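You operate a simulated robot arm through the tools that you are given. There is no shell and no other tool. Be economical: measure what you need, move in short steps, check, and stop when the job is done.

You are at the controls of a simulated robot arm. One attempt, no reset.

JOB
Vent the pot, open it and stand the pod on the black mat.
Fine: wait for the gauge to reach zero before freeing the latch; the lid goes on the black mat too. Set down upright: white pod.
Where things are to end (x, y in the base frame): white pod within 60 mm of [440, 190].

The check looks at the end state, three seconds after you hand in, the way a careful person would. Anything else that was tipped, shoved, dropped, spilled or broken makes it a failure. Lids that push on must go on centred and level and be pressed home; caps that screw on are set level and turned clockwise until they are tight.

ROBOT AND FRAMES
A 7-joint arm with a two-finger parallel gripper, fixed in place. Base frame: the origin is at the foot of the arm, x ahead of it, y to its left, z up; the work surface is at about z = 880. Lengths are in mm, angles in degrees, forces in N, time in s.
With the tool pointing down near the work surface it reaches from about 240 to 680 mm from the base axis. Its first joint turns from -66.0 to 66.0 degrees. Payload 2.4 kg.
Tool frame: the origin (TCP) lies between the finger pads and is the grasp point; the fingertips stand 30 mm ahead of it; z points along the fingers, y is the line along which they close. Largest opening 94 mm; finger width 28, thickness 10; the body of the gripper, 50 by 96 mm, starts 55 mm behind the TCP.
Orientation is told as [roll, pitch, yaw] about the base's x, y, z axes, in that order, counted from this pose: with the fingers straight down and closing along the base's y, the tool's x points along the base's -x, its y along +y and its z along -z.

CONTROLS
- The arm moves only by the tool play_rows. Its argument "commands" is a list of rows, each an object of numbers (a shift or turn left out is 0, a gripper value left out holds the last): "grip": the finger opening in m, from 0 to 0.094; "tx", "ty", "tz": the shift along the base's x, y, z in units of 300 mm (1.0 is 300 mm); "ax", "ay", "az": the turn, a rotation vector about the base's x, y, z in units of 180 degrees (1.0 is 180 degrees). In form: [{"grip": .., "tx": .., "ty": .., "tz": .., "ax": .., "ay": .., "az": ..}, ...]. A call has 1 to 20 rows; each row is the pose to reach, as a shift and turn from the pose commanded when the call began. A call with a number of a shift or a turn outside -1 to 1 is refused whole. A row lasts 0.2 s, in which the tool goes at most 50 mm and 8.6 degrees; a call with a longer step from one row to the next is refused whole, and so is a gripper value outside its range. Where a pose cannot be reached the arm comes as near as it can. A force on the tool above 40 N (or 10 N above the force at the start of the call, whichever is more), or a blocked arm, ends the call early, and 0.2 s more pass. The fingers move at their own pace (about 153 mm/s each) and stop on an object; they squeeze with about 38 N. The grip force told is the motor's: it shows also when the fingers shut on nothing. Time passes only in rows, and 0.2 s behind the last, so rows that repeat a pose let the fingers close. It gives the time, the measured TCP pose, the force on the tool (base axes), the opening and the grip force at its end, in the units of the frame above (readings bear some noise), with the torque about the TCP (base axes, N m) and any sound that the robot's microphone picked up.
- Cameras (640 x 400 px; columns grow to the right, rows downward): "scene" is fixed at [43.1, 474.3, 1451.2]; the picture's right is [-0.71, -0.71, 0.00], its down [-0.36, 0.36, -0.86] and it looks along [0.61, -0.61, -0.51] (base axes); focal length 290 px, centre (320, 200). "wrist" rides on the gripper at [76, 14, -102] in the tool frame; the picture's right is [-0.18, 0.98, 0.00], its down [-0.75, -0.14, -0.64] and it looks along [-0.63, -0.12, 0.77] (tool axes); focal length 243 px, centre (320, 200). There is no depth. A picture from a camera that has moved, and an enlarged one, comes with that camera's place and axes in the base frame and with its lens.
- capture(camera): a new picture of that camera. No time passes.
- enlarge(camera, box): a new picture of the part [left, top, right, bottom] of that camera's present view, enlarged. No time passes.
- sign_off(): hands the job in; it is judged then, once.

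Go step by step. Nothing tells you positions but the pictures and the camera data: compare them with the known pose of the tool, close in by small moves and look again before you grip or let go. The budget is 120 turns and 84 pictures, counting those below and the enlarged ones. Unless the task says otherwise, let go and move clear before handing in, and close with one line.

The tools are called after "Call:" as name(argument=value, ...) on one line, values as JSON. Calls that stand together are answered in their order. play_rows: Moves the arm, as the interface text tells. Its arguments: {"type":"object","properties":{"commands":{"type":"array"}},"required":["commands"]} The other tools are called the same way: capture (camera) takes a picture; enlarge (camera, box) takes an enlarged picture of a part of a camera's view; sign_off () hands the job in.

At the start:

```text
time: 0.0
ee_pos: [404.3, -88.5, 1326.7]
orientation: [0.0, 0.0, 0.1]
contact_force: [-0.8, -0.5, 0.5]
ft_torque: [-0.01, -0.01, -0.03]
opening: 93.8
grip_force: 0.0
```

scene: 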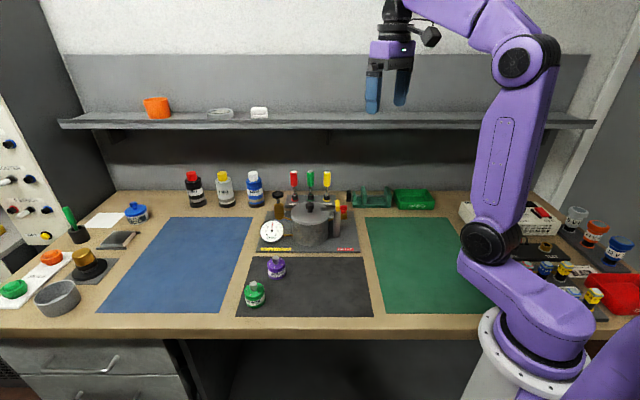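
wrist: 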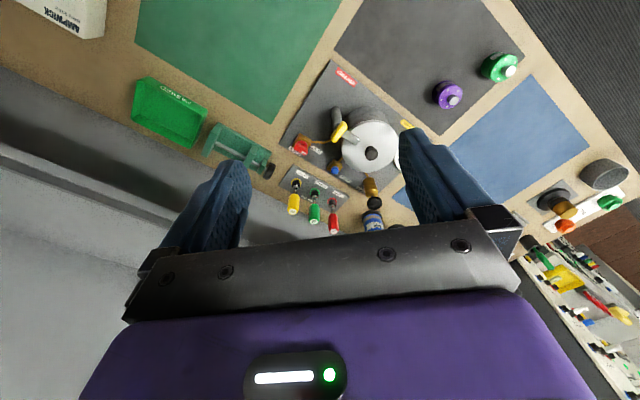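

I see a pot on a dark plate behind the black mat, with a gauge, levers and knobs. Purple and green jars stand on the black mat. I'll look closer at the pot first.

Call:
enlarge(camera="scene", box=[230, 160, 390, 260])

Call:
enlarge(camera="wrist", box=[260, 60, 452, 240])

Call:
enlarge(camera="scene", box=[220, 230, 400, 342])

```text
4.00 times, centred on (310, 210) of scene
camera zoom: at [43.1, 474.3, 1451.2], right [-0.71, -0.71, 0.0], down [-0.36, 0.36, -0.86], along [0.61, -0.61, -0.51], focal length 1159 px, centre (360, 160)
```

zoom: 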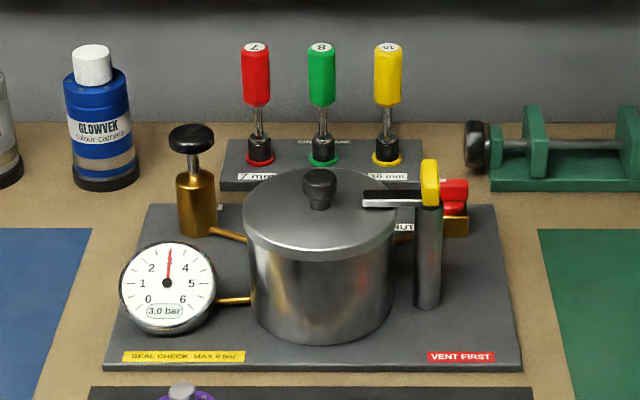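

```text
2.22 times, centred on (356, 150) of wrist
camera zoom: at [328.0, -74.0, 1427.8], right [0.18, 0.98, 0.0], down [0.75, -0.14, 0.64], along [0.63, -0.12, -0.77], focal length 539 px, centre (240, 311)
```

zoom: 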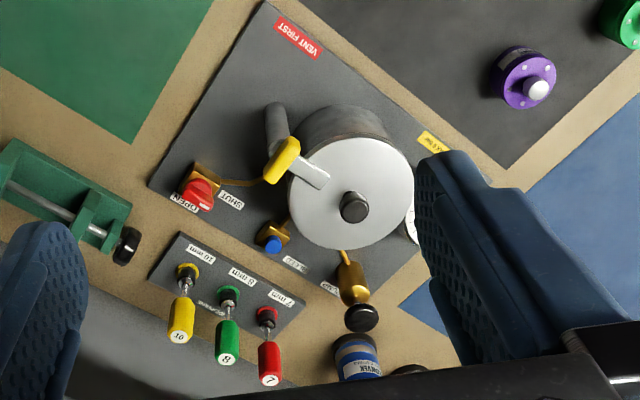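

```text
3.56 times, centred on (310, 286) of scene
camera zoom: at [43.1, 474.3, 1451.2], right [-0.71, -0.71, 0.0], down [-0.36, 0.36, -0.86], along [0.61, -0.61, -0.51], focal length 1030 px, centre (356, -106)
```

zoom: 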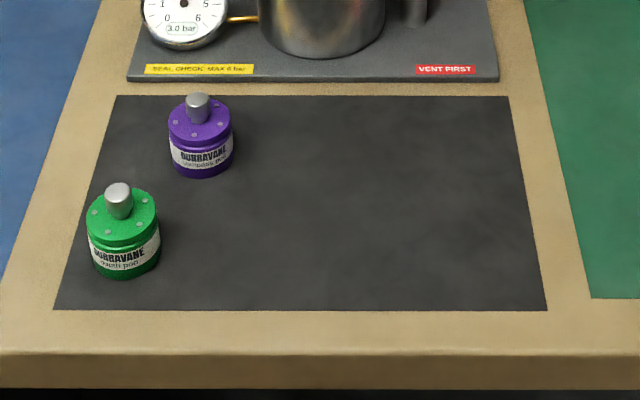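

The lid knob is at about (580, -19, 1003), the yellow latch handle at (519, -75, 1005) and the red OPEN/SHUT valve at (565, -160, 940). I'll lower the wrist camera for a closer look.

Call:
play_rows(commands=[{"tz": -0.12}, {"tz": -0.25}, {"tz": -0.4}, {"tz": -0.5, "ty": 0.05}])

Call:
capture(camera="wrist")

Call:
enlarge(camera="wrist", box=[130, 100, 322, 220])

```text
time: 1.0
ee_pos: [402.0, -73.7, 1173.9]
orientation: [0.1, 0.0, 0.0]
contact_force: [0.7, -0.9, 0.4]
ft_torque: [-0.01, 0.02, 0.01]
opening: 93.9
grip_force: 0.0
```

```text
78 pictures are left
camera wrist: at [326.1, -59.0, 1276.3], right [0.18, 0.98, 0.0], down [0.75, -0.14, 0.64], along [0.63, -0.12, -0.77], focal length 243 px, centre (320, 200)
```

wrist: 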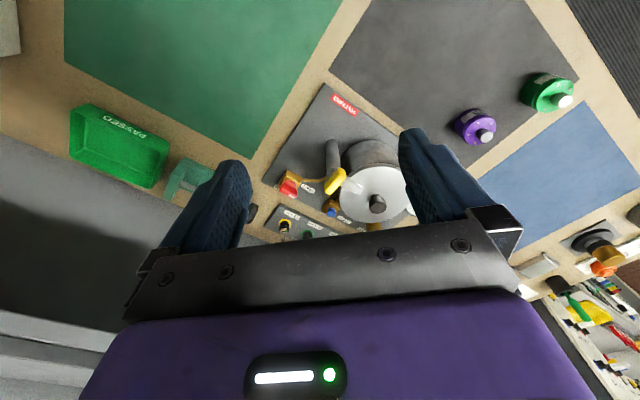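

```text
3.33 times, centred on (226, 160) of wrist
camera zoom: at [326.1, -59.0, 1276.3], right [0.18, 0.98, 0.0], down [0.75, -0.14, 0.64], along [0.63, -0.12, -0.77], focal length 809 px, centre (633, 333)
```

zoom: 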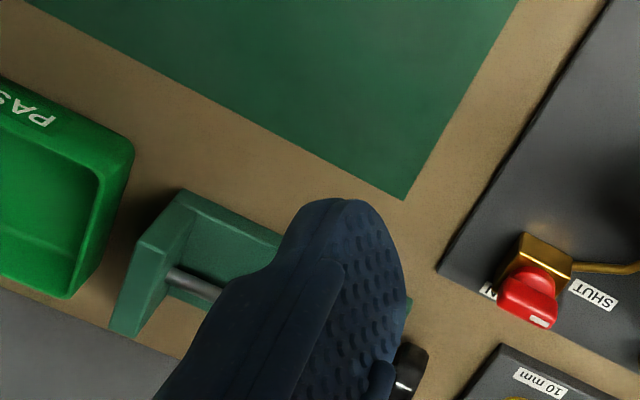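

The valve and pot are in view, so I'll zoom on them.

Call:
enlarge(camera="wrist", box=[264, 150, 360, 240])

Call:
enlarge(camera="scene", box=[315, 185, 371, 220])

```text
4.44 times, centred on (312, 195) of wrist
camera zoom: at [326.1, -59.0, 1276.3], right [0.18, 0.98, 0.0], down [0.75, -0.14, 0.64], along [0.63, -0.12, -0.77], focal length 1078 px, centre (356, 222)
```

zoom: 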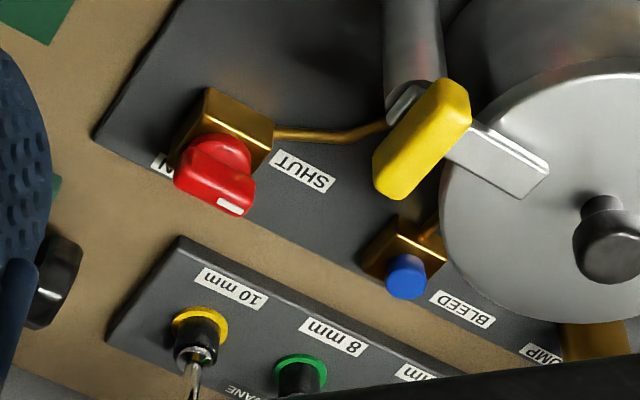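

```text
11.43 times, centred on (343, 202) of scene
camera zoom: at [43.2, 474.3, 1451.2], right [-0.71, -0.71, 0.0], down [-0.36, 0.36, -0.86], along [0.61, -0.61, -0.51], focal length 3312 px, centre (57, 171)
```

zoom: 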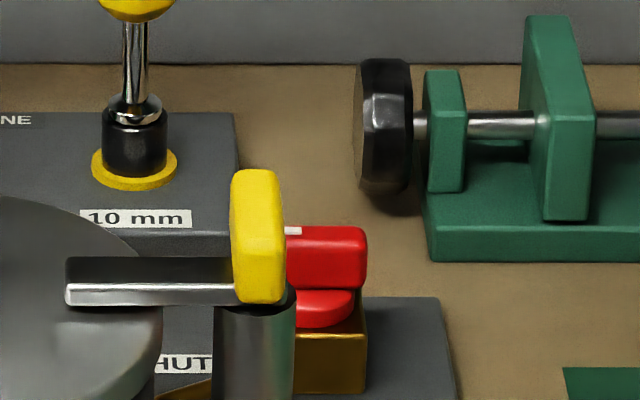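

The red valve's mark points to SHUT, and there is also a blue BLEED button. I'll go nearer to the valve to read both.

Call:
play_rows(commands=[{"tx": 0.1, "ty": -0.1, "tz": -0.1}, {"tx": 0.2, "ty": -0.2, "tz": -0.2}, {"tx": 0.24, "ty": -0.23, "tz": -0.3}, {"tx": 0.24, "ty": -0.23, "tz": -0.36}])

Call:
capture(camera="wrist")

Call:
enlarge(camera="wrist", box=[250, 120, 410, 240])

```text
refused: row 1 steps farther than a row can; nothing moved
```

```text
74 pictures are left
camera wrist: at [326.1, -59.0, 1276.3], right [0.18, 0.98, 0.0], down [0.75, -0.14, 0.64], along [0.63, -0.12, -0.77], focal length 243 px, centre (320, 200)
```

wrist: 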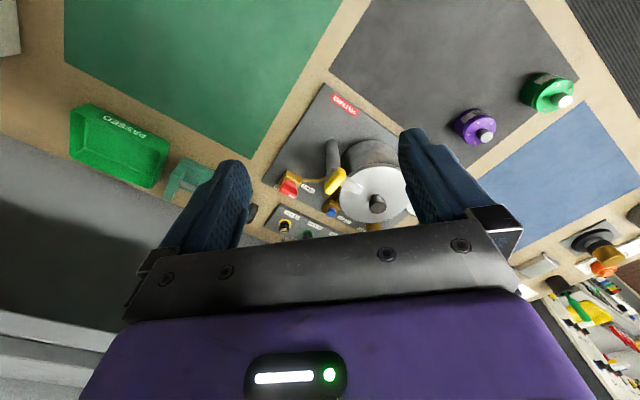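

```text
3.33 times, centred on (330, 180) of wrist
camera zoom: at [326.1, -59.0, 1276.3], right [0.18, 0.98, 0.0], down [0.75, -0.14, 0.64], along [0.63, -0.12, -0.77], focal length 809 px, centre (287, 267)
```

zoom: 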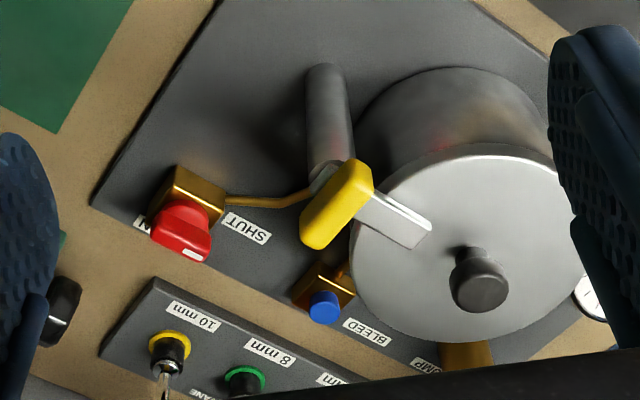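

That step was too long and was refused, so nothing moved. I'll go in smaller steps.

Call:
play_rows(commands=[{"tx": 0.08, "ty": -0.08, "tz": -0.08}, {"tx": 0.16, "ty": -0.16, "tz": -0.16}, {"tx": 0.22, "ty": -0.22, "tz": -0.25}, {"tx": 0.24, "ty": -0.23, "tz": -0.37}])

```text
time: 2.0
ee_pos: [478.8, -142.1, 1063.5]
orientation: [0.0, -0.1, 0.0]
contact_force: [0.1, 0.3, 0.0]
ft_torque: [0.0, 0.04, 0.01]
opening: 94.2
grip_force: 0.2
```

The arm is in place for the closer look.

Call:
capture(camera="wrist")

Call:
enlarge(camera="wrist", box=[250, 150, 410, 250])

```text
72 pictures are left
camera wrist: at [403.3, -127.0, 1166.6], right [0.18, 0.98, 0.0], down [0.75, -0.14, 0.64], along [0.63, -0.12, -0.77], focal length 243 px, centre (320, 200)
```

wrist: 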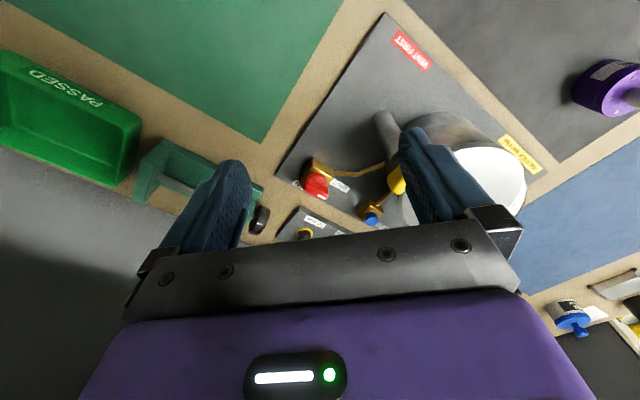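

```text
4.00 times, centred on (330, 200) of wrist
camera zoom: at [403.3, -127.0, 1166.6], right [0.18, 0.98, 0.0], down [0.75, -0.14, 0.64], along [0.63, -0.12, -0.77], focal length 970 px, centre (280, 200)
```

zoom: 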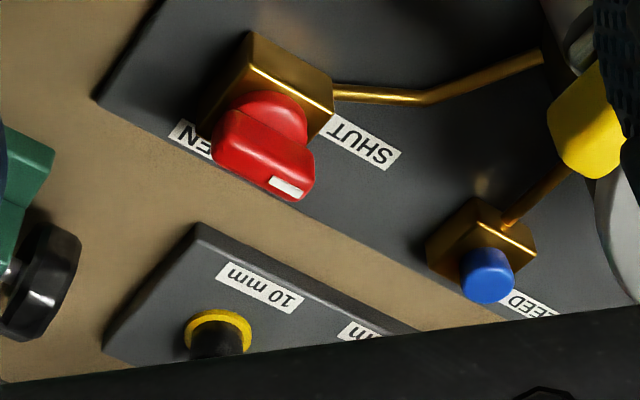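

The valve axis is at about (566, -163), with its bar lying along 45° and its top at about z 945. OPEN lies a quarter turn clockwise from SHUT. I'll go over the valve with yaw 45°.

Call:
play_rows(commands=[{"grip": 0.05, "tx": 0.05, "ty": -0.012, "tz": 0, "az": 0.045}, {"tx": 0.1, "ty": -0.024, "az": 0.09}, {"tx": 0.15, "ty": -0.036, "az": 0.13}, {"tx": 0.2, "ty": -0.048, "az": 0.17}, {"tx": 0.25, "ty": -0.06, "az": 0.21}, {"tx": 0.29, "ty": -0.07, "az": 0.25, "tz": -0.08}, {"tx": 0.29, "ty": -0.07, "az": 0.25, "tz": -0.08}])

Call:
capture(camera="wrist")

Call:
enlarge(camera="scene", box=[290, 150, 402, 220])

```text
time: 3.6
ee_pos: [563.0, -164.3, 1040.9]
orientation: [0.0, 0.0, 45.1]
contact_force: [-0.4, 0.0, -0.5]
ft_torque: [0.02, 0.02, 0.02]
opening: 50.0
grip_force: 0.0
```

```text
70 pictures are left
camera wrist: at [498.9, -208.2, 1144.1], right [-0.57, 0.82, 0.0], down [0.63, 0.43, 0.64], along [0.53, 0.36, -0.77], focal length 243 px, centre (320, 200)
```

wrist: 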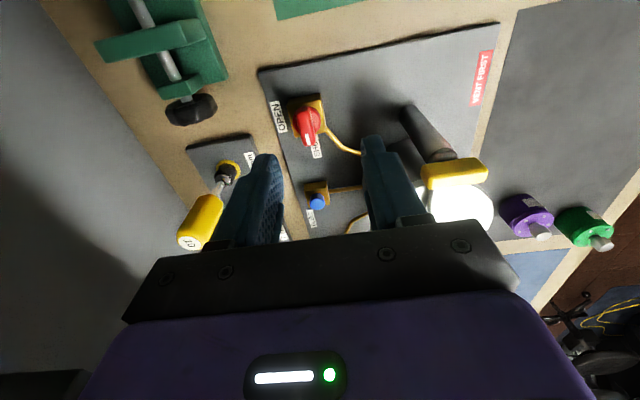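

```text
5.71 times, centred on (346, 185) of scene
camera zoom: at [43.2, 474.3, 1451.2], right [-0.71, -0.71, 0.0], down [-0.36, 0.36, -0.86], along [0.61, -0.61, -0.51], focal length 1656 px, centre (171, 286)
```

zoom: 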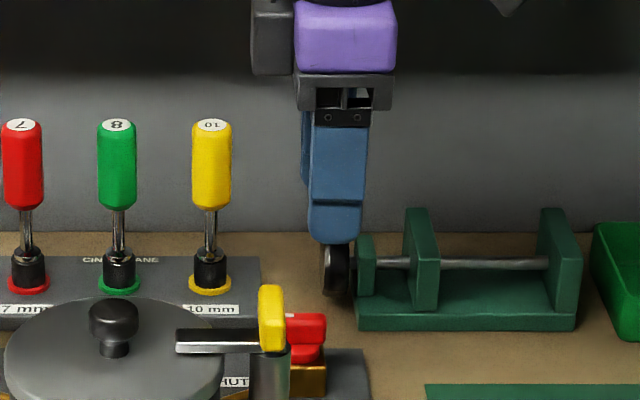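

The fingers are nearly over the valve. I'll zoom the wrist view for an exact position.

Call:
enlarge(camera="wrist", box=[256, 80, 368, 160])

```text
5.00 times, centred on (312, 120) of wrist
camera zoom: at [498.9, -208.2, 1144.1], right [-0.57, 0.82, 0.0], down [0.63, 0.43, 0.64], along [0.53, 0.36, -0.77], focal length 1213 px, centre (360, 600)
```

zoom: 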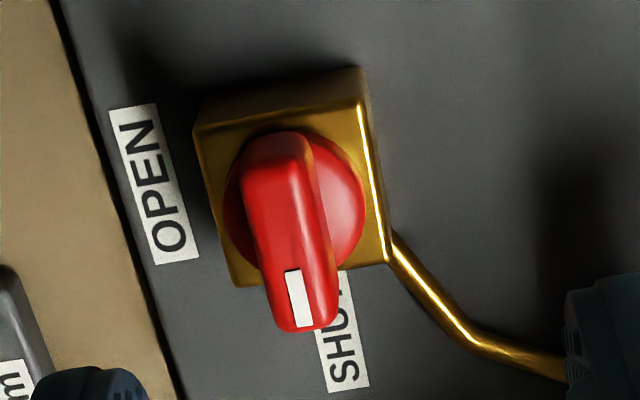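

The valve is at about (575.5, -170), with the bar at exactly 45°. I'll shift over it, lower and grip.

Call:
play_rows(commands=[{"grip": 0.04, "tx": 0.042, "ty": -0.019}, {"tx": 0.042, "ty": -0.019, "tz": -0.13}, {"tx": 0.042, "ty": -0.019, "tz": -0.22}, {"tx": 0.042, "ty": -0.019, "tz": -0.27}, {"tx": 0.042, "ty": -0.019, "tz": -0.27}])

Call:
enlarge(camera="wrist", box=[240, 120, 400, 240])

Call:
enlarge(camera="scene", box=[290, 150, 402, 220])

```text
time: 4.8
ee_pos: [575.7, -168.2, 960.0]
orientation: [0.0, 0.0, 45.0]
contact_force: [-0.4, 1.2, -0.1]
ft_torque: [-0.02, 0.03, -0.01]
opening: 40.0
grip_force: 0.1
```

```text
3.33 times, centred on (320, 180) of wrist
camera zoom: at [511.5, -212.2, 1062.3], right [-0.56, 0.83, 0.0], down [0.63, 0.43, 0.64], along [0.53, 0.36, -0.77], focal length 809 px, centre (320, 267)
```

zoom: 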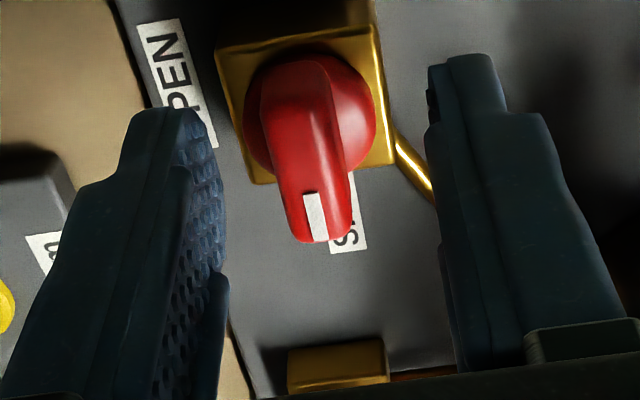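

```text
5.71 times, centred on (346, 185) of scene
camera zoom: at [43.1, 474.3, 1451.2], right [-0.71, -0.71, 0.0], down [-0.36, 0.36, -0.86], along [0.61, -0.61, -0.51], focal length 1656 px, centre (171, 286)
```

zoom: 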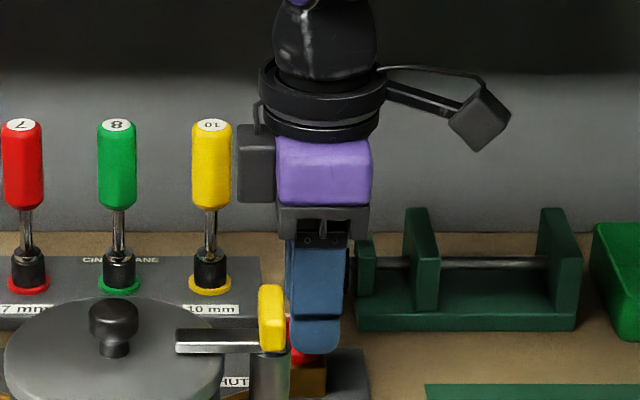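

The bar sits between the fingers. I'll close on it.

Call:
play_rows(commands=[{"grip": 0.02, "ty": -0.005}, {"grip": 0.0, "ty": -0.005}, {"grip": 0.0, "ty": -0.005}])

```text
time: 5.6
ee_pos: [577.5, -172.4, 959.2]
orientation: [-0.2, -0.2, 44.9]
contact_force: [15.7, -8.3, -7.9]
ft_torque: [0.27, -0.7, -0.17]
opening: 12.8
grip_force: 45.2
```

It's held at 12.8 mm. I'll ease the side load a little, then turn it clockwise.

Call:
play_rows(commands=[{"grip": 0, "tx": 0.006, "ty": -0.004}, {"grip": 0, "tx": 0.006, "ty": -0.004, "az": -0.04}, {"grip": 0, "tx": 0.006, "ty": -0.004, "az": -0.08}, {"grip": 0, "tx": 0.006, "ty": -0.004, "az": -0.12}])

Call:
enlarge(camera="scene", box=[250, 180, 362, 250])

```text
time: 6.6
ee_pos: [576.0, -169.6, 958.9]
orientation: [0.3, 0.3, 23.4]
contact_force: [-15.6, 5.5, 7.2]
ft_torque: [0.6, -0.53, 0.12]
opening: 12.8
grip_force: 45.0
```

```text
5.71 times, centred on (306, 215) of scene
camera zoom: at [42.5, 474.5, 1451.1], right [-0.71, -0.71, 0.0], down [-0.36, 0.36, -0.86], along [0.61, -0.61, -0.51], focal length 1656 px, centre (400, 114)
```

zoom: 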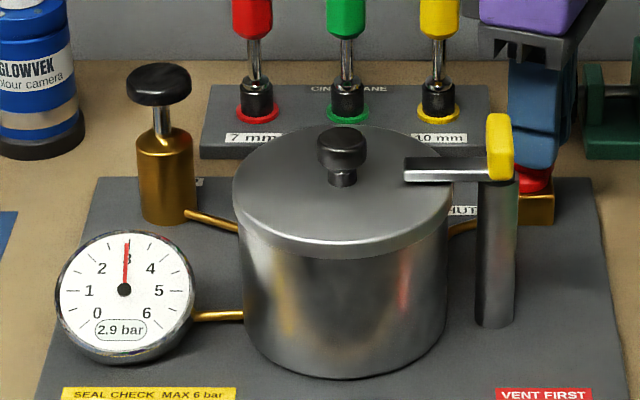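

Pressure is dropping (2.9 bar), so this is the right valve. I'll turn it the rest of the way.

Call:
play_rows(commands=[{"grip": 0, "tx": -0.005, "ty": 0.002, "az": -0.04}, {"tx": -0.006, "ty": 0.003, "az": -0.08}, {"tx": -0.006, "ty": 0.003, "az": -0.12}, {"tx": -0.006, "ty": 0.003, "az": -0.16}])

```text
time: 7.6
ee_pos: [576.3, -164.4, 959.7]
orientation: [0.2, 0.3, -5.3]
contact_force: [-15.2, 29.0, 11.1]
ft_torque: [0.71, -0.11, 0.24]
opening: 12.9
grip_force: 44.7
```

Some side load has built up, so I'll ease toward +y while turning on.

Call:
play_rows(commands=[{"grip": 0, "tx": -0.003, "ty": 0.014}, {"tx": -0.003, "ty": 0.014, "az": -0.04}, {"tx": -0.006, "ty": 0.016, "az": -0.08}, {"tx": -0.006, "ty": 0.016, "az": -0.11}])

Call:
enlarge(camera="scene", box=[250, 180, 362, 250])

```text
time: 8.6
ee_pos: [576.3, -162.9, 959.5]
orientation: [0.2, -0.1, -25.1]
contact_force: [2.4, 21.4, -2.7]
ft_torque: [0.55, -0.04, 0.14]
opening: 12.8
grip_force: 44.5
```

```text
5.71 times, centred on (306, 215) of scene
camera zoom: at [43.3, 474.9, 1451.0], right [-0.71, -0.71, 0.0], down [-0.36, 0.36, -0.86], along [0.61, -0.61, -0.51], focal length 1656 px, centre (400, 114)
```

zoom: 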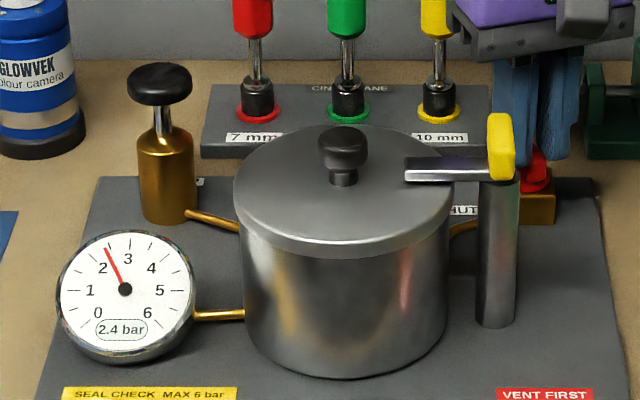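

It's at 2.4 bar and falling. I'll finish the turn.

Call:
play_rows(commands=[{"grip": 0, "ty": 0.012}, {"ty": 0.012, "az": -0.04}, {"tx": 0.003, "ty": 0.014, "az": -0.08}, {"tx": 0.003, "ty": 0.014, "az": -0.115}, {"tx": 0.003, "ty": 0.014, "az": -0.115}])

Call:
enlarge(camera="wrist", box=[240, 120, 400, 240])

```text
time: 9.8
ee_pos: [576.6, -159.6, 959.0]
orientation: [0.2, -0.2, -45.7]
contact_force: [15.6, 13.5, -4.0]
ft_torque: [-0.27, -0.79, 0.8]
opening: 12.7
grip_force: 45.2
```

```text
3.33 times, centred on (320, 180) of wrist
camera zoom: at [534.0, -95.6, 1061.8], right [0.83, 0.55, 0.0], down [0.42, -0.64, 0.64], along [0.36, -0.54, -0.76], focal length 809 px, centre (320, 267)
```

zoom: 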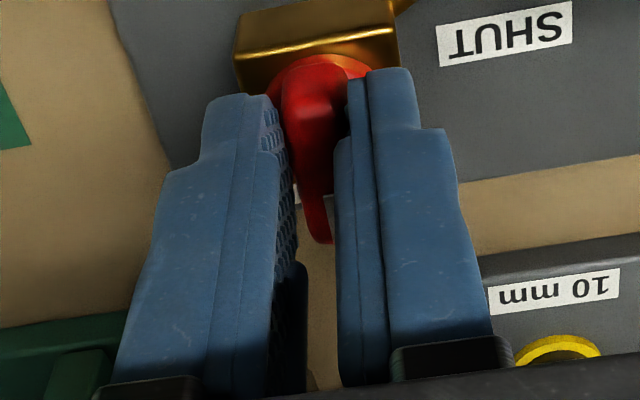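

A torque of 0.8 N m says it's at the stop. I'll let go, lift and check the gauge.

Call:
play_rows(commands=[{"grip": 0.04}, {"grip": 0.04}, {"tz": 0.1}, {"tz": 0.25}, {"tz": 0.35}])

Call:
enlarge(camera="scene", box=[250, 180, 362, 250])

Call:
enlarge(camera="wrist", box=[220, 60, 420, 240])

```text
time: 11.0
ee_pos: [576.1, -160.6, 1066.5]
orientation: [0.0, 0.1, -45.9]
contact_force: [0.0, 0.0, 0.4]
ft_torque: [0.0, -0.01, -0.02]
opening: 39.8
grip_force: 0.1
```

```text
5.71 times, centred on (306, 215) of scene
camera zoom: at [43.1, 474.3, 1451.2], right [-0.71, -0.71, 0.0], down [-0.36, 0.36, -0.86], along [0.61, -0.61, -0.51], focal length 1656 px, centre (400, 114)
```

zoom: 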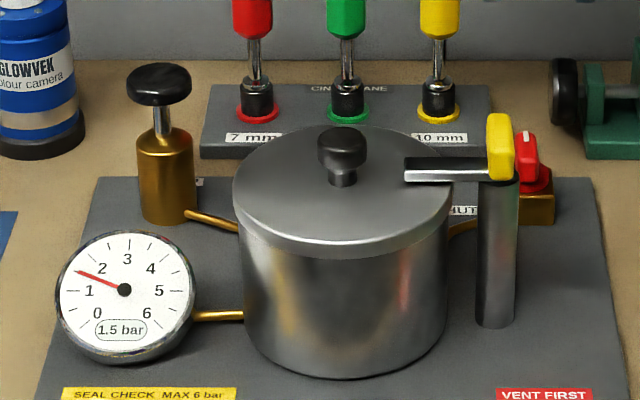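

```text
2.22 times, centred on (320, 150) of wrist
camera zoom: at [533.1, -96.0, 1168.8], right [0.83, 0.55, 0.0], down [0.42, -0.64, 0.64], along [0.35, -0.54, -0.77], focal length 539 px, centre (320, 311)
```

zoom: 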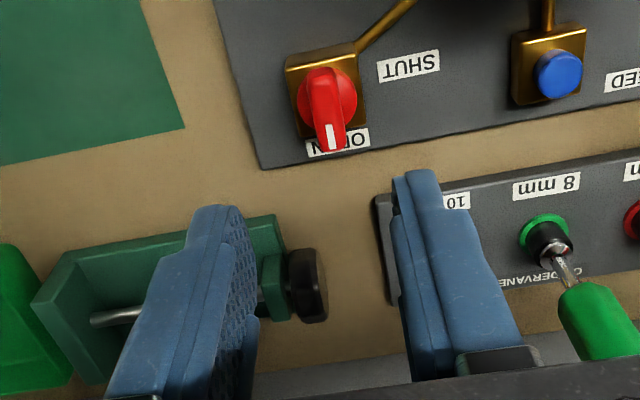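

The valve is open and the gauge reads 1.5 bar, still falling. While it vents, I'll move to look at the latch from above.

Call:
play_rows(commands=[{"grip": 0.06, "tz": 0.12}, {"tx": -0.08, "ty": 0.05, "tz": 0.13, "az": 0.045}, {"tx": -0.16, "ty": 0.11, "tz": 0.13, "az": 0.09}, {"tx": -0.24, "ty": 0.17, "tz": 0.13, "az": 0.13}, {"tx": -0.32, "ty": 0.23, "tz": 0.13, "az": 0.17}, {"tx": -0.4, "ty": 0.29, "tz": 0.13, "az": 0.21}, {"tx": -0.48, "ty": 0.34, "tz": 0.13, "az": 0.25}, {"tx": -0.48, "ty": 0.34, "tz": 0.13, "az": 0.25}, {"tx": -0.48, "ty": 0.34, "tz": 0.13, "az": 0.25}, {"tx": -0.48, "ty": 0.34, "tz": 0.13, "az": 0.25}, {"tx": -0.48, "ty": 0.34, "tz": 0.13, "az": 0.25}, {"tx": -0.48, "ty": 0.34, "tz": 0.13, "az": 0.25}])

Call:
enlarge(camera="wrist", box=[220, 120, 420, 240])

Call:
enlarge(camera="scene", box=[250, 180, 362, 250])

```text
time: 13.6
ee_pos: [433.8, -59.9, 1100.8]
orientation: [0.0, 0.1, -1.0]
contact_force: [-0.2, 0.3, -0.4]
ft_torque: [-0.02, -0.02, 0.01]
opening: 60.4
grip_force: 0.1
```

```text
3.20 times, centred on (320, 180) of wrist
camera zoom: at [356.7, -45.4, 1203.2], right [0.2, 0.98, 0.0], down [0.75, -0.15, 0.64], along [0.63, -0.13, -0.77], focal length 776 px, centre (320, 264)
```

zoom: 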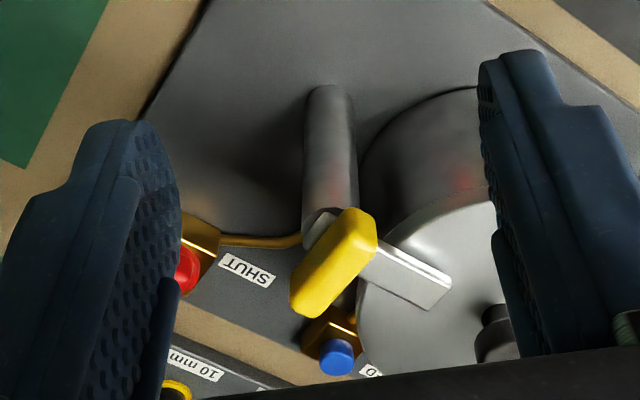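

```text
5.71 times, centred on (306, 215) of scene
camera zoom: at [43.1, 474.3, 1451.2], right [-0.71, -0.71, 0.0], down [-0.36, 0.36, -0.86], along [0.61, -0.61, -0.51], focal length 1656 px, centre (400, 114)
```

zoom: 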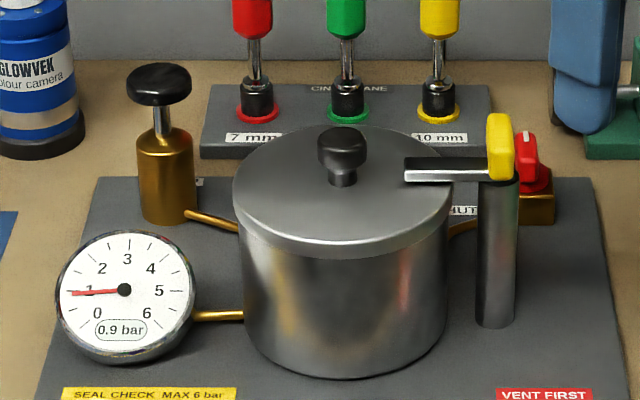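

The gauge is at 0.9 bar. The yellow latch bar is about (517.5, -73.5), z 997–1015, lying along the -45° diagonal. I'll hover above it with yaw -45° and keep waiting for zero.

Call:
play_rows(commands=[{"grip": 0.045, "tx": 0.05, "ty": -0.01, "az": -0.045}, {"tx": 0.1, "ty": -0.02, "az": -0.09}, {"tx": 0.15, "ty": -0.03, "az": -0.13}, {"tx": 0.2, "ty": -0.04, "az": -0.17}, {"tx": 0.25, "ty": -0.045, "az": -0.21}, {"tx": 0.279, "ty": -0.045, "az": -0.245}, {"tx": 0.279, "ty": -0.045, "az": -0.245, "tz": -0.087}, {"tx": 0.279, "ty": -0.045, "az": -0.245, "tz": -0.087}, {"tx": 0.279, "ty": -0.045, "az": -0.245, "tz": -0.087}, {"tx": 0.279, "ty": -0.045, "az": -0.245, "tz": -0.087}, {"tx": 0.279, "ty": -0.045, "az": -0.245, "tz": -0.087}, {"tx": 0.279, "ty": -0.045, "az": -0.245, "tz": -0.087}])

Call:
enlarge(camera="wrist", box=[220, 100, 420, 240])

Call:
enlarge(camera="scene", box=[250, 180, 362, 250])

```text
time: 16.2
ee_pos: [515.0, -72.4, 1077.1]
orientation: [0.1, 0.0, -45.0]
contact_force: [0.1, 0.1, -0.3]
ft_torque: [0.05, 0.0, -0.04]
opening: 45.3
grip_force: 0.0
```

```text
2.86 times, centred on (320, 170) of wrist
camera zoom: at [470.7, -8.0, 1178.8], right [0.83, 0.56, 0.0], down [0.43, -0.63, 0.64], along [0.36, -0.53, -0.77], focal length 693 px, centre (320, 286)
```

zoom: 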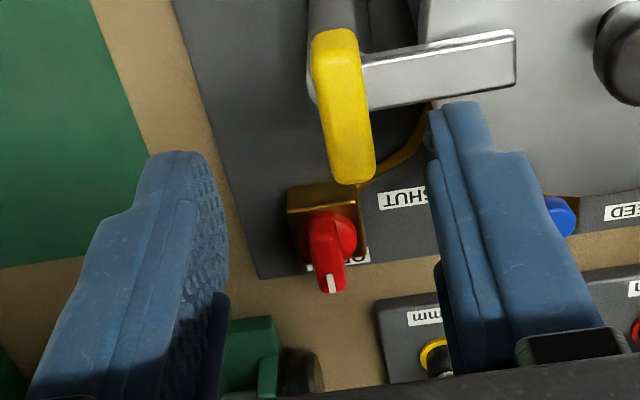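

```text
5.71 times, centred on (306, 215) of scene
camera zoom: at [43.1, 474.3, 1451.2], right [-0.71, -0.71, 0.0], down [-0.36, 0.36, -0.86], along [0.61, -0.61, -0.51], focal length 1656 px, centre (400, 114)
```

zoom: 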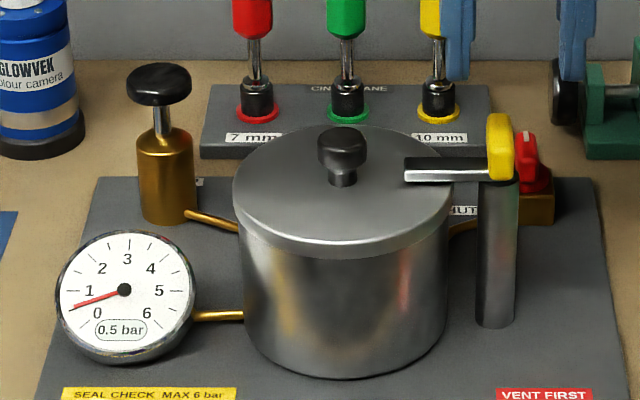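

The gauge is at 0.5 bar. I'll fine-tune to (519.5, -70) and wait.

Call:
play_rows(commands=[{"tx": 0.015, "ty": 0.008}, {"tx": 0.015, "ty": 0.008}, {"tx": 0.015, "ty": 0.008}, {"tx": 0.015, "ty": 0.008}, {"tx": 0.015, "ty": 0.008}, {"tx": 0.015, "ty": 0.008}, {"tx": 0.015, "ty": 0.008}, {"tx": 0.015, "ty": 0.008}, {"tx": 0.015, "ty": 0.008}, {"tx": 0.015, "ty": 0.008}, {"tx": 0.015, "ty": 0.008}, {"tx": 0.015, "ty": 0.008}, {"tx": 0.015, "ty": 0.008}, {"tx": 0.015, "ty": 0.008}, {"tx": 0.015, "ty": 0.008}, {"tx": 0.015, "ty": 0.008}, {"tx": 0.015, "ty": 0.008}, {"tx": 0.015, "ty": 0.008}, {"tx": 0.015, "ty": 0.008}, {"tx": 0.015, "ty": 0.008}])

Call:
enlarge(camera="scene", box=[250, 180, 362, 250])

```text
time: 20.4
ee_pos: [518.2, -69.7, 1076.9]
orientation: [0.1, 0.0, -45.0]
contact_force: [0.0, 0.4, 0.8]
ft_torque: [-0.02, 0.03, 0.0]
opening: 45.1
grip_force: 0.1
```

```text
5.71 times, centred on (306, 215) of scene
camera zoom: at [43.1, 474.3, 1451.2], right [-0.71, -0.71, 0.0], down [-0.36, 0.36, -0.86], along [0.61, -0.61, -0.51], focal length 1656 px, centre (400, 114)
```

zoom: 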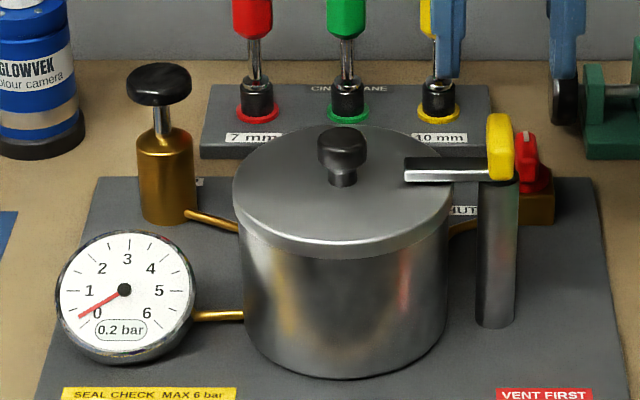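

The decay is exponential and now at 0.2 bar, so I'll keep waiting.

Call:
play_rows(commands=[{"tx": 0}, {"tx": 0}, {"tx": 0}, {"tx": 0}, {"tx": 0}, {"tx": 0}, {"tx": 0}, {"tx": 0}, {"tx": 0}, {"tx": 0}, {"tx": 0}, {"tx": 0}, {"tx": 0}, {"tx": 0}, {"tx": 0}, {"tx": 0}, {"tx": 0}, {"tx": 0}, {"tx": 0}, {"tx": 0}])

Call:
play_rows(commands=[{"tx": 0}, {"tx": 0}, {"tx": 0}, {"tx": 0}, {"tx": 0}, {"tx": 0}, {"tx": 0}, {"tx": 0}, {"tx": 0}, {"tx": 0}, {"tx": 0}, {"tx": 0}, {"tx": 0}, {"tx": 0}, {"tx": 0}, {"tx": 0}, {"tx": 0}, {"tx": 0}, {"tx": 0}, {"tx": 0}])

Call:
play_rows(commands=[{"tx": 0}, {"tx": 0}, {"tx": 0}, {"tx": 0}, {"tx": 0}, {"tx": 0}, {"tx": 0}, {"tx": 0}, {"tx": 0}, {"tx": 0}, {"tx": 0}, {"tx": 0}, {"tx": 0}, {"tx": 0}, {"tx": 0}, {"tx": 0}, {"tx": 0}, {"tx": 0}, {"tx": 0}, {"tx": 0}])

Call:
enlarge(camera="scene", box=[250, 180, 362, 250])

```text
time: 24.6
ee_pos: [520.1, -69.3, 1076.8]
orientation: [0.0, 0.0, -45.0]
contact_force: [0.2, 0.7, 0.2]
ft_torque: [-0.01, -0.06, -0.02]
opening: 45.2
grip_force: 0.1
```

```text
time: 28.8
ee_pos: [519.9, -70.8, 1075.9]
orientation: [0.0, 0.0, -45.0]
contact_force: [0.2, 0.7, -0.4]
ft_torque: [-0.01, 0.01, 0.01]
opening: 45.1
grip_force: 0.1
```

```text
time: 33.0
ee_pos: [518.7, -70.2, 1076.7]
orientation: [0.1, 0.0, -45.0]
contact_force: [0.0, -0.3, 0.2]
ft_torque: [0.01, 0.0, 0.02]
opening: 45.0
grip_force: 0.0
```

```text
5.71 times, centred on (306, 215) of scene
camera zoom: at [43.1, 474.3, 1451.2], right [-0.71, -0.71, 0.0], down [-0.36, 0.36, -0.86], along [0.61, -0.61, -0.51], focal length 1656 px, centre (400, 114)
```

zoom: 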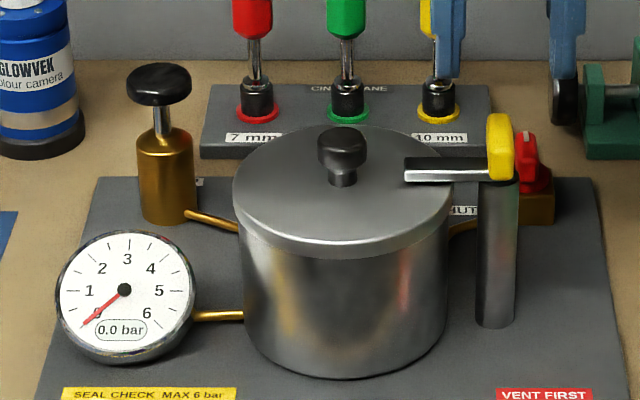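

The gauge reads 0.0. I'll lower onto the latch bar and grip it.

Call:
play_rows(commands=[{"tz": -0.08}, {"tz": -0.155}, {"tz": -0.155}, {"tz": -0.155, "grip": 0.02}, {"tz": -0.155, "grip": 0.0}, {"tz": -0.155, "grip": 0.0}])

Call:
enlarge(camera="scene", box=[290, 160, 386, 220])

```text
time: 34.4
ee_pos: [519.4, -70.6, 1030.5]
orientation: [0.1, -0.1, -44.9]
contact_force: [5.7, 4.1, -6.0]
ft_torque: [-0.24, -0.57, -0.02]
opening: 12.9
grip_force: 44.4
```

```text
6.67 times, centred on (338, 190) of scene
camera zoom: at [43.4, 474.4, 1451.1], right [-0.71, -0.71, 0.0], down [-0.36, 0.36, -0.86], along [0.61, -0.61, -0.51], focal length 1932 px, centre (200, 267)
```

zoom: 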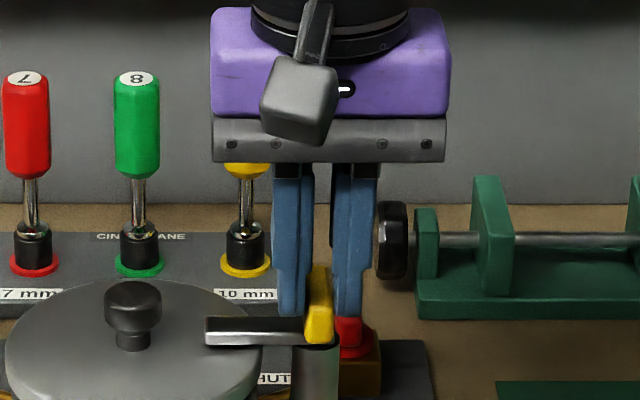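

The bar is gripped well at 12.9 mm. I'll try a small counter-clockwise turn, swinging the arm toward the front.

Call:
play_rows(commands=[{"grip": 0, "az": 0.02}, {"az": 0.05}, {"az": 0.09}])

Call:
enlarge(camera="scene", box=[290, 160, 386, 220])

```text
time: 35.2
ee_pos: [518.6, -69.3, 1029.7]
orientation: [0.0, 0.2, -28.9]
contact_force: [-1.1, 14.0, 5.8]
ft_torque: [0.48, 0.19, -1.42]
opening: 19.4
grip_force: 45.6
```

```text
6.67 times, centred on (338, 190) of scene
camera zoom: at [43.0, 474.7, 1451.0], right [-0.71, -0.71, 0.0], down [-0.36, 0.36, -0.86], along [0.61, -0.61, -0.51], focal length 1932 px, centre (200, 267)
```

zoom: 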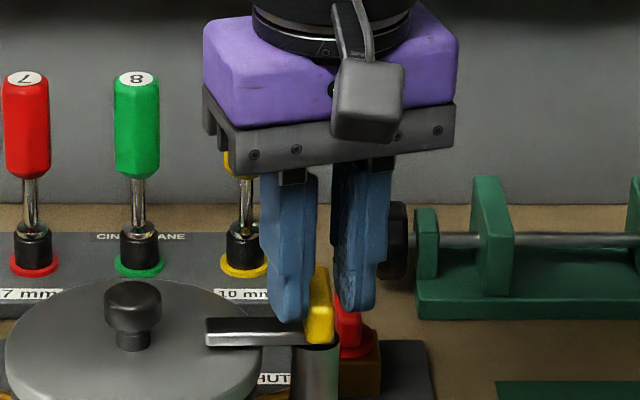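

It doesn't turn that way, and the fingers only spread. I'll return and try clockwise.

Call:
play_rows(commands=[{"grip": 0, "az": -0.04}, {"az": -0.08}, {"az": -0.12}, {"az": -0.16}, {"az": -0.2}])

Call:
enlarge(camera="scene", box=[290, 160, 386, 220])

```text
time: 36.4
ee_pos: [520.8, -67.7, 1031.9]
orientation: [0.3, -0.1, -64.7]
contact_force: [13.8, 23.8, -4.0]
ft_torque: [0.2, -0.53, 0.23]
opening: 12.8
grip_force: 44.9
```

```text
6.67 times, centred on (338, 190) of scene
camera zoom: at [43.6, 475.0, 1450.9], right [-0.71, -0.71, 0.0], down [-0.36, 0.36, -0.86], along [0.61, -0.61, -0.51], focal length 1932 px, centre (200, 267)
```

zoom: 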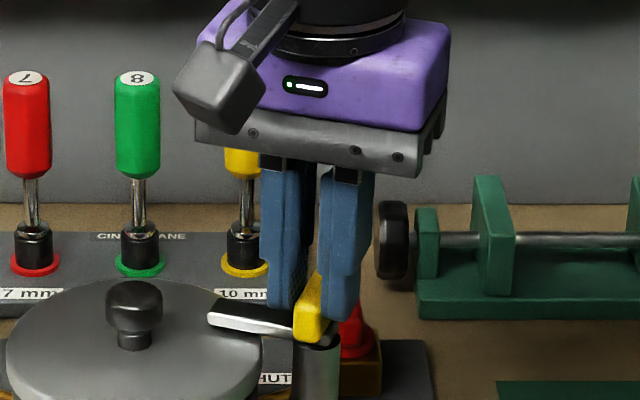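

The latch turns clockwise. I'll continue, easing the side load.

Call:
play_rows(commands=[{"grip": 0, "tx": 0.006, "ty": 0.01, "az": -0.03}, {"tx": 0.006, "ty": 0.01, "az": -0.07}, {"tx": 0.006, "ty": 0.01, "az": -0.11}, {"tx": 0.006, "ty": 0.01, "az": -0.15}])

Call:
play_rows(commands=[{"grip": 0, "az": -0.04}, {"az": -0.08}, {"az": -0.12}, {"az": -0.16}])

Call:
enlarge(camera="scene", box=[290, 160, 386, 220])

```text
time: 37.4
ee_pos: [525.2, -67.6, 1030.3]
orientation: [0.6, -0.1, -91.8]
contact_force: [31.2, 14.7, -10.1]
ft_torque: [0.07, -0.53, 0.23]
opening: 12.7
grip_force: 44.9
```

```text
time: 38.3
ee_pos: [527.7, -68.5, 1031.9]
orientation: [1.4, 0.3, -114.4]
contact_force: [10.5, 0.6, -9.8]
ft_torque: [-0.35, 0.19, 0.09]
opening: 12.7
grip_force: 44.9
stopped in row 4: the force on the tool passed its limit at 47 N (the readings are from after the stop); the commanded pose is now the measured one
```

```text
6.67 times, centred on (338, 190) of scene
camera zoom: at [43.6, 474.3, 1451.2], right [-0.71, -0.71, 0.0], down [-0.36, 0.36, -0.86], along [0.61, -0.61, -0.51], focal length 1932 px, centre (200, 267)
```

zoom: 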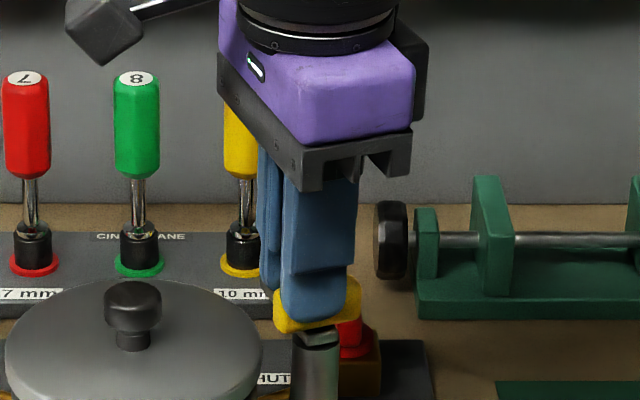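

About 70° is done and the lid is already clear. I'll turn the remaining 20°, following the axis.

Call:
play_rows(commands=[{"grip": 0, "tx": 0.006, "ty": -0.002}, {"tx": 0.008, "ty": -0.005, "az": -0.04}, {"tx": 0.01, "ty": -0.008, "az": -0.08}, {"tx": 0.01, "ty": -0.01, "az": -0.11}])

Call:
enlarge(camera="scene", box=[290, 160, 386, 220])

```text
time: 39.3
ee_pos: [530.9, -69.7, 1030.7]
orientation: [0.8, 0.2, -134.5]
contact_force: [-1.5, 8.0, -19.1]
ft_torque: [1.2, -0.5, -0.05]
opening: 12.8
grip_force: 44.7
```

```text
6.67 times, centred on (338, 190) of scene
camera zoom: at [43.4, 474.5, 1451.1], right [-0.71, -0.71, 0.0], down [-0.36, 0.36, -0.86], along [0.61, -0.61, -0.51], focal length 1932 px, centre (200, 267)
```

zoom: 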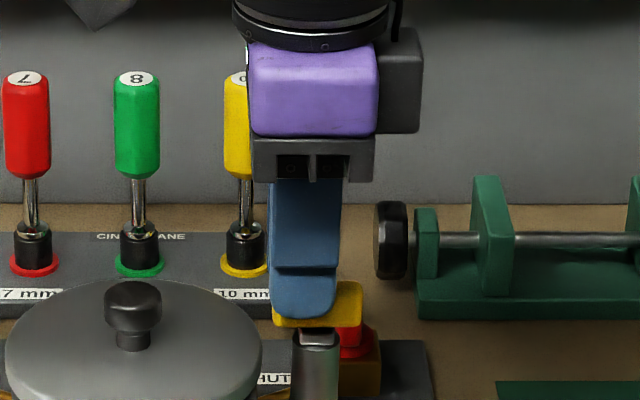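

The latch is turned a full 90° off the lid. I'll release it and rise.

Call:
play_rows(commands=[{"grip": 0.04}, {"grip": 0.045}, {"tz": 0.1}, {"tz": 0.25}, {"tz": 0.35}])

Call:
enlarge(camera="scene", box=[250, 170, 378, 250])

Call:
capture(camera="wrist")

```text
time: 40.5
ee_pos: [529.5, -70.1, 1137.3]
orientation: [1.2, 0.3, -134.3]
contact_force: [0.1, 0.1, -0.8]
ft_torque: [0.0, 0.04, -0.03]
opening: 45.1
grip_force: 0.0
```

```text
5.00 times, centred on (314, 210) of scene
camera zoom: at [43.1, 474.3, 1451.2], right [-0.71, -0.71, 0.0], down [-0.36, 0.36, -0.86], along [0.61, -0.61, -0.51], focal length 1449 px, centre (350, 150)
```

zoom: 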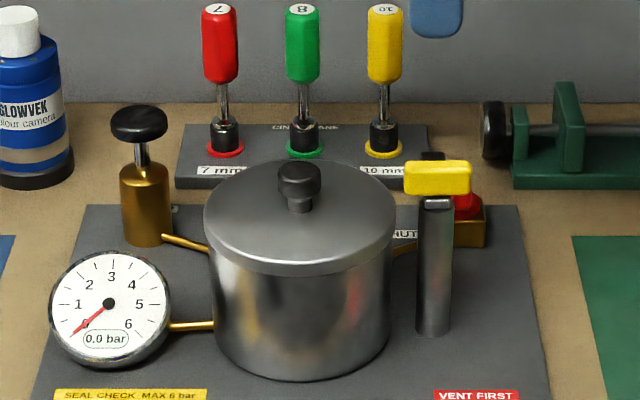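

```text
48 pictures are left
camera wrist: at [590.7, -24.7, 1240.1], right [0.57, -0.82, 0.02], down [-0.64, -0.43, 0.64], along [-0.51, -0.38, -0.77], focal length 243 px, centre (320, 200)
```

wrist: 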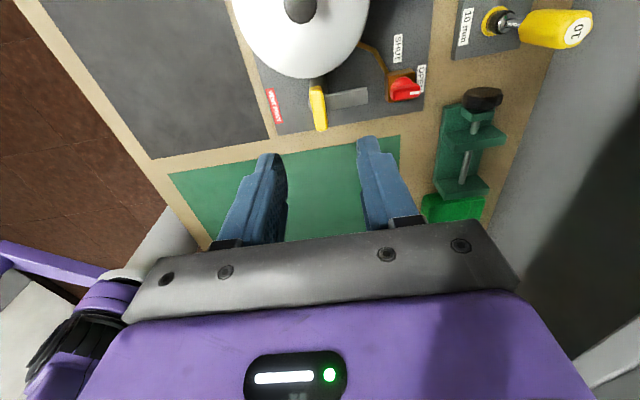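

The latch is clear of the lid. I'll unwind the wrist and go to view the lid knob.

Call:
play_rows(commands=[{"tx": -0.02, "ty": 0.02, "az": 0.045}, {"tx": -0.04, "ty": 0.04, "az": 0.09}, {"tx": -0.06, "ty": 0.06, "az": 0.135}, {"tx": -0.08, "ty": 0.08, "az": 0.18}, {"tx": -0.1, "ty": 0.1, "az": 0.225}, {"tx": -0.12, "ty": 0.12, "az": 0.27}, {"tx": -0.14, "ty": 0.14, "az": 0.315}, {"tx": -0.16, "ty": 0.16, "az": 0.36}, {"tx": -0.18, "ty": 0.18, "az": 0.405}, {"tx": -0.2, "ty": 0.2, "az": 0.45}, {"tx": -0.2, "ty": 0.22, "az": 0.495}, {"tx": -0.2, "ty": 0.24, "az": 0.54}, {"tx": -0.2, "ty": 0.24, "az": 0.585}, {"tx": -0.2, "ty": 0.24, "az": 0.63}, {"tx": -0.2, "ty": 0.24, "az": 0.675}, {"tx": -0.2, "ty": 0.24, "az": 0.72}, {"tx": -0.2, "ty": 0.24, "az": 0.746}, {"tx": -0.2, "ty": 0.24, "az": 0.746}])

Call:
capture(camera="wrist")

```text
time: 44.3
ee_pos: [469.0, 1.0, 1136.7]
orientation: [1.2, 0.3, 0.1]
contact_force: [0.1, 0.2, -0.9]
ft_torque: [-0.01, -0.02, 0.03]
opening: 44.7
grip_force: 0.1
```

```text
47 pictures are left
camera wrist: at [393.4, 13.4, 1239.7], right [0.18, 0.98, 0.02], down [0.76, -0.15, 0.64], along [0.63, -0.1, -0.77], focal length 243 px, centre (320, 200)
```

wrist: 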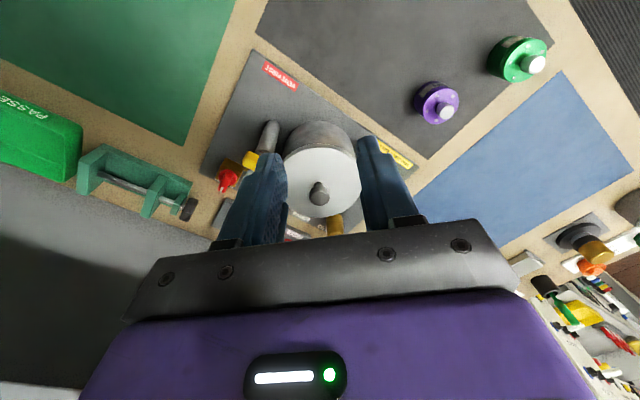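

The knob is at about (578, -17). I'll remove the small tilt and move above it.

Call:
play_rows(commands=[{"grip": 0.06, "tx": 0.1, "ty": -0.02, "ax": -0.0067, "ay": -0.0017}, {"tx": 0.2, "ty": -0.04, "ax": -0.0067, "ay": -0.0017}, {"tx": 0.3, "ty": -0.058, "tz": -0.08, "ax": -0.0067, "ay": -0.0017}, {"tx": 0.363, "ty": -0.06, "tz": -0.18, "ax": -0.0067, "ay": -0.0017}, {"tx": 0.363, "ty": -0.06, "tz": -0.18, "ax": -0.0067, "ay": -0.0017}])

Call:
capture(camera="wrist")

Call:
enlarge(camera="scene", box=[260, 150, 372, 220])

```text
time: 45.5
ee_pos: [577.3, -17.1, 1081.8]
orientation: [-0.1, -0.1, 0.0]
contact_force: [1.1, 0.0, 0.4]
ft_torque: [-0.01, -0.01, 0.0]
opening: 60.3
grip_force: 0.0
```

```text
46 pictures are left
camera wrist: at [501.6, -2.2, 1184.6], right [0.18, 0.98, 0.0], down [0.75, -0.14, 0.64], along [0.63, -0.12, -0.77], focal length 243 px, centre (320, 200)
```

wrist: 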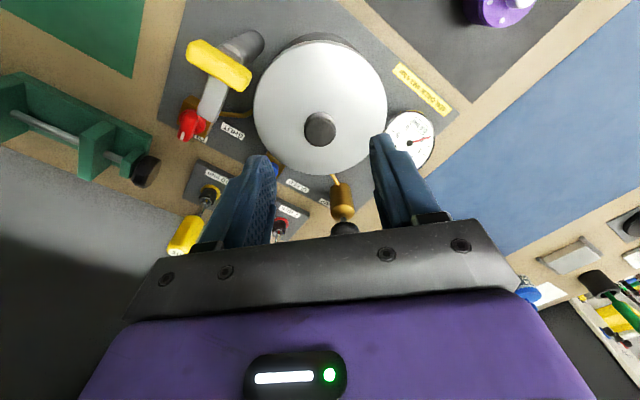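

```text
5.71 times, centred on (316, 185) of scene
camera zoom: at [43.2, 474.3, 1451.2], right [-0.71, -0.71, 0.0], down [-0.36, 0.36, -0.86], along [0.61, -0.61, -0.51], focal length 1656 px, centre (343, 286)
```

zoom: 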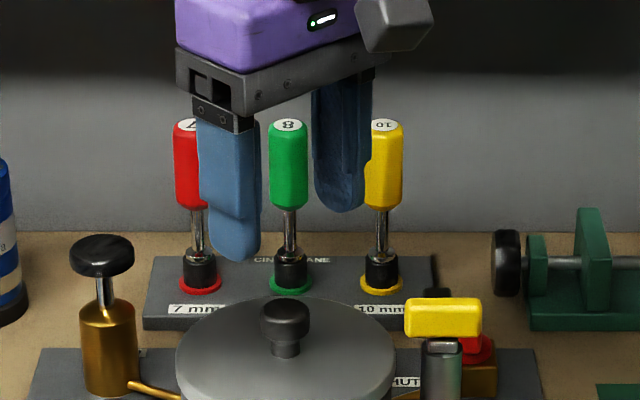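

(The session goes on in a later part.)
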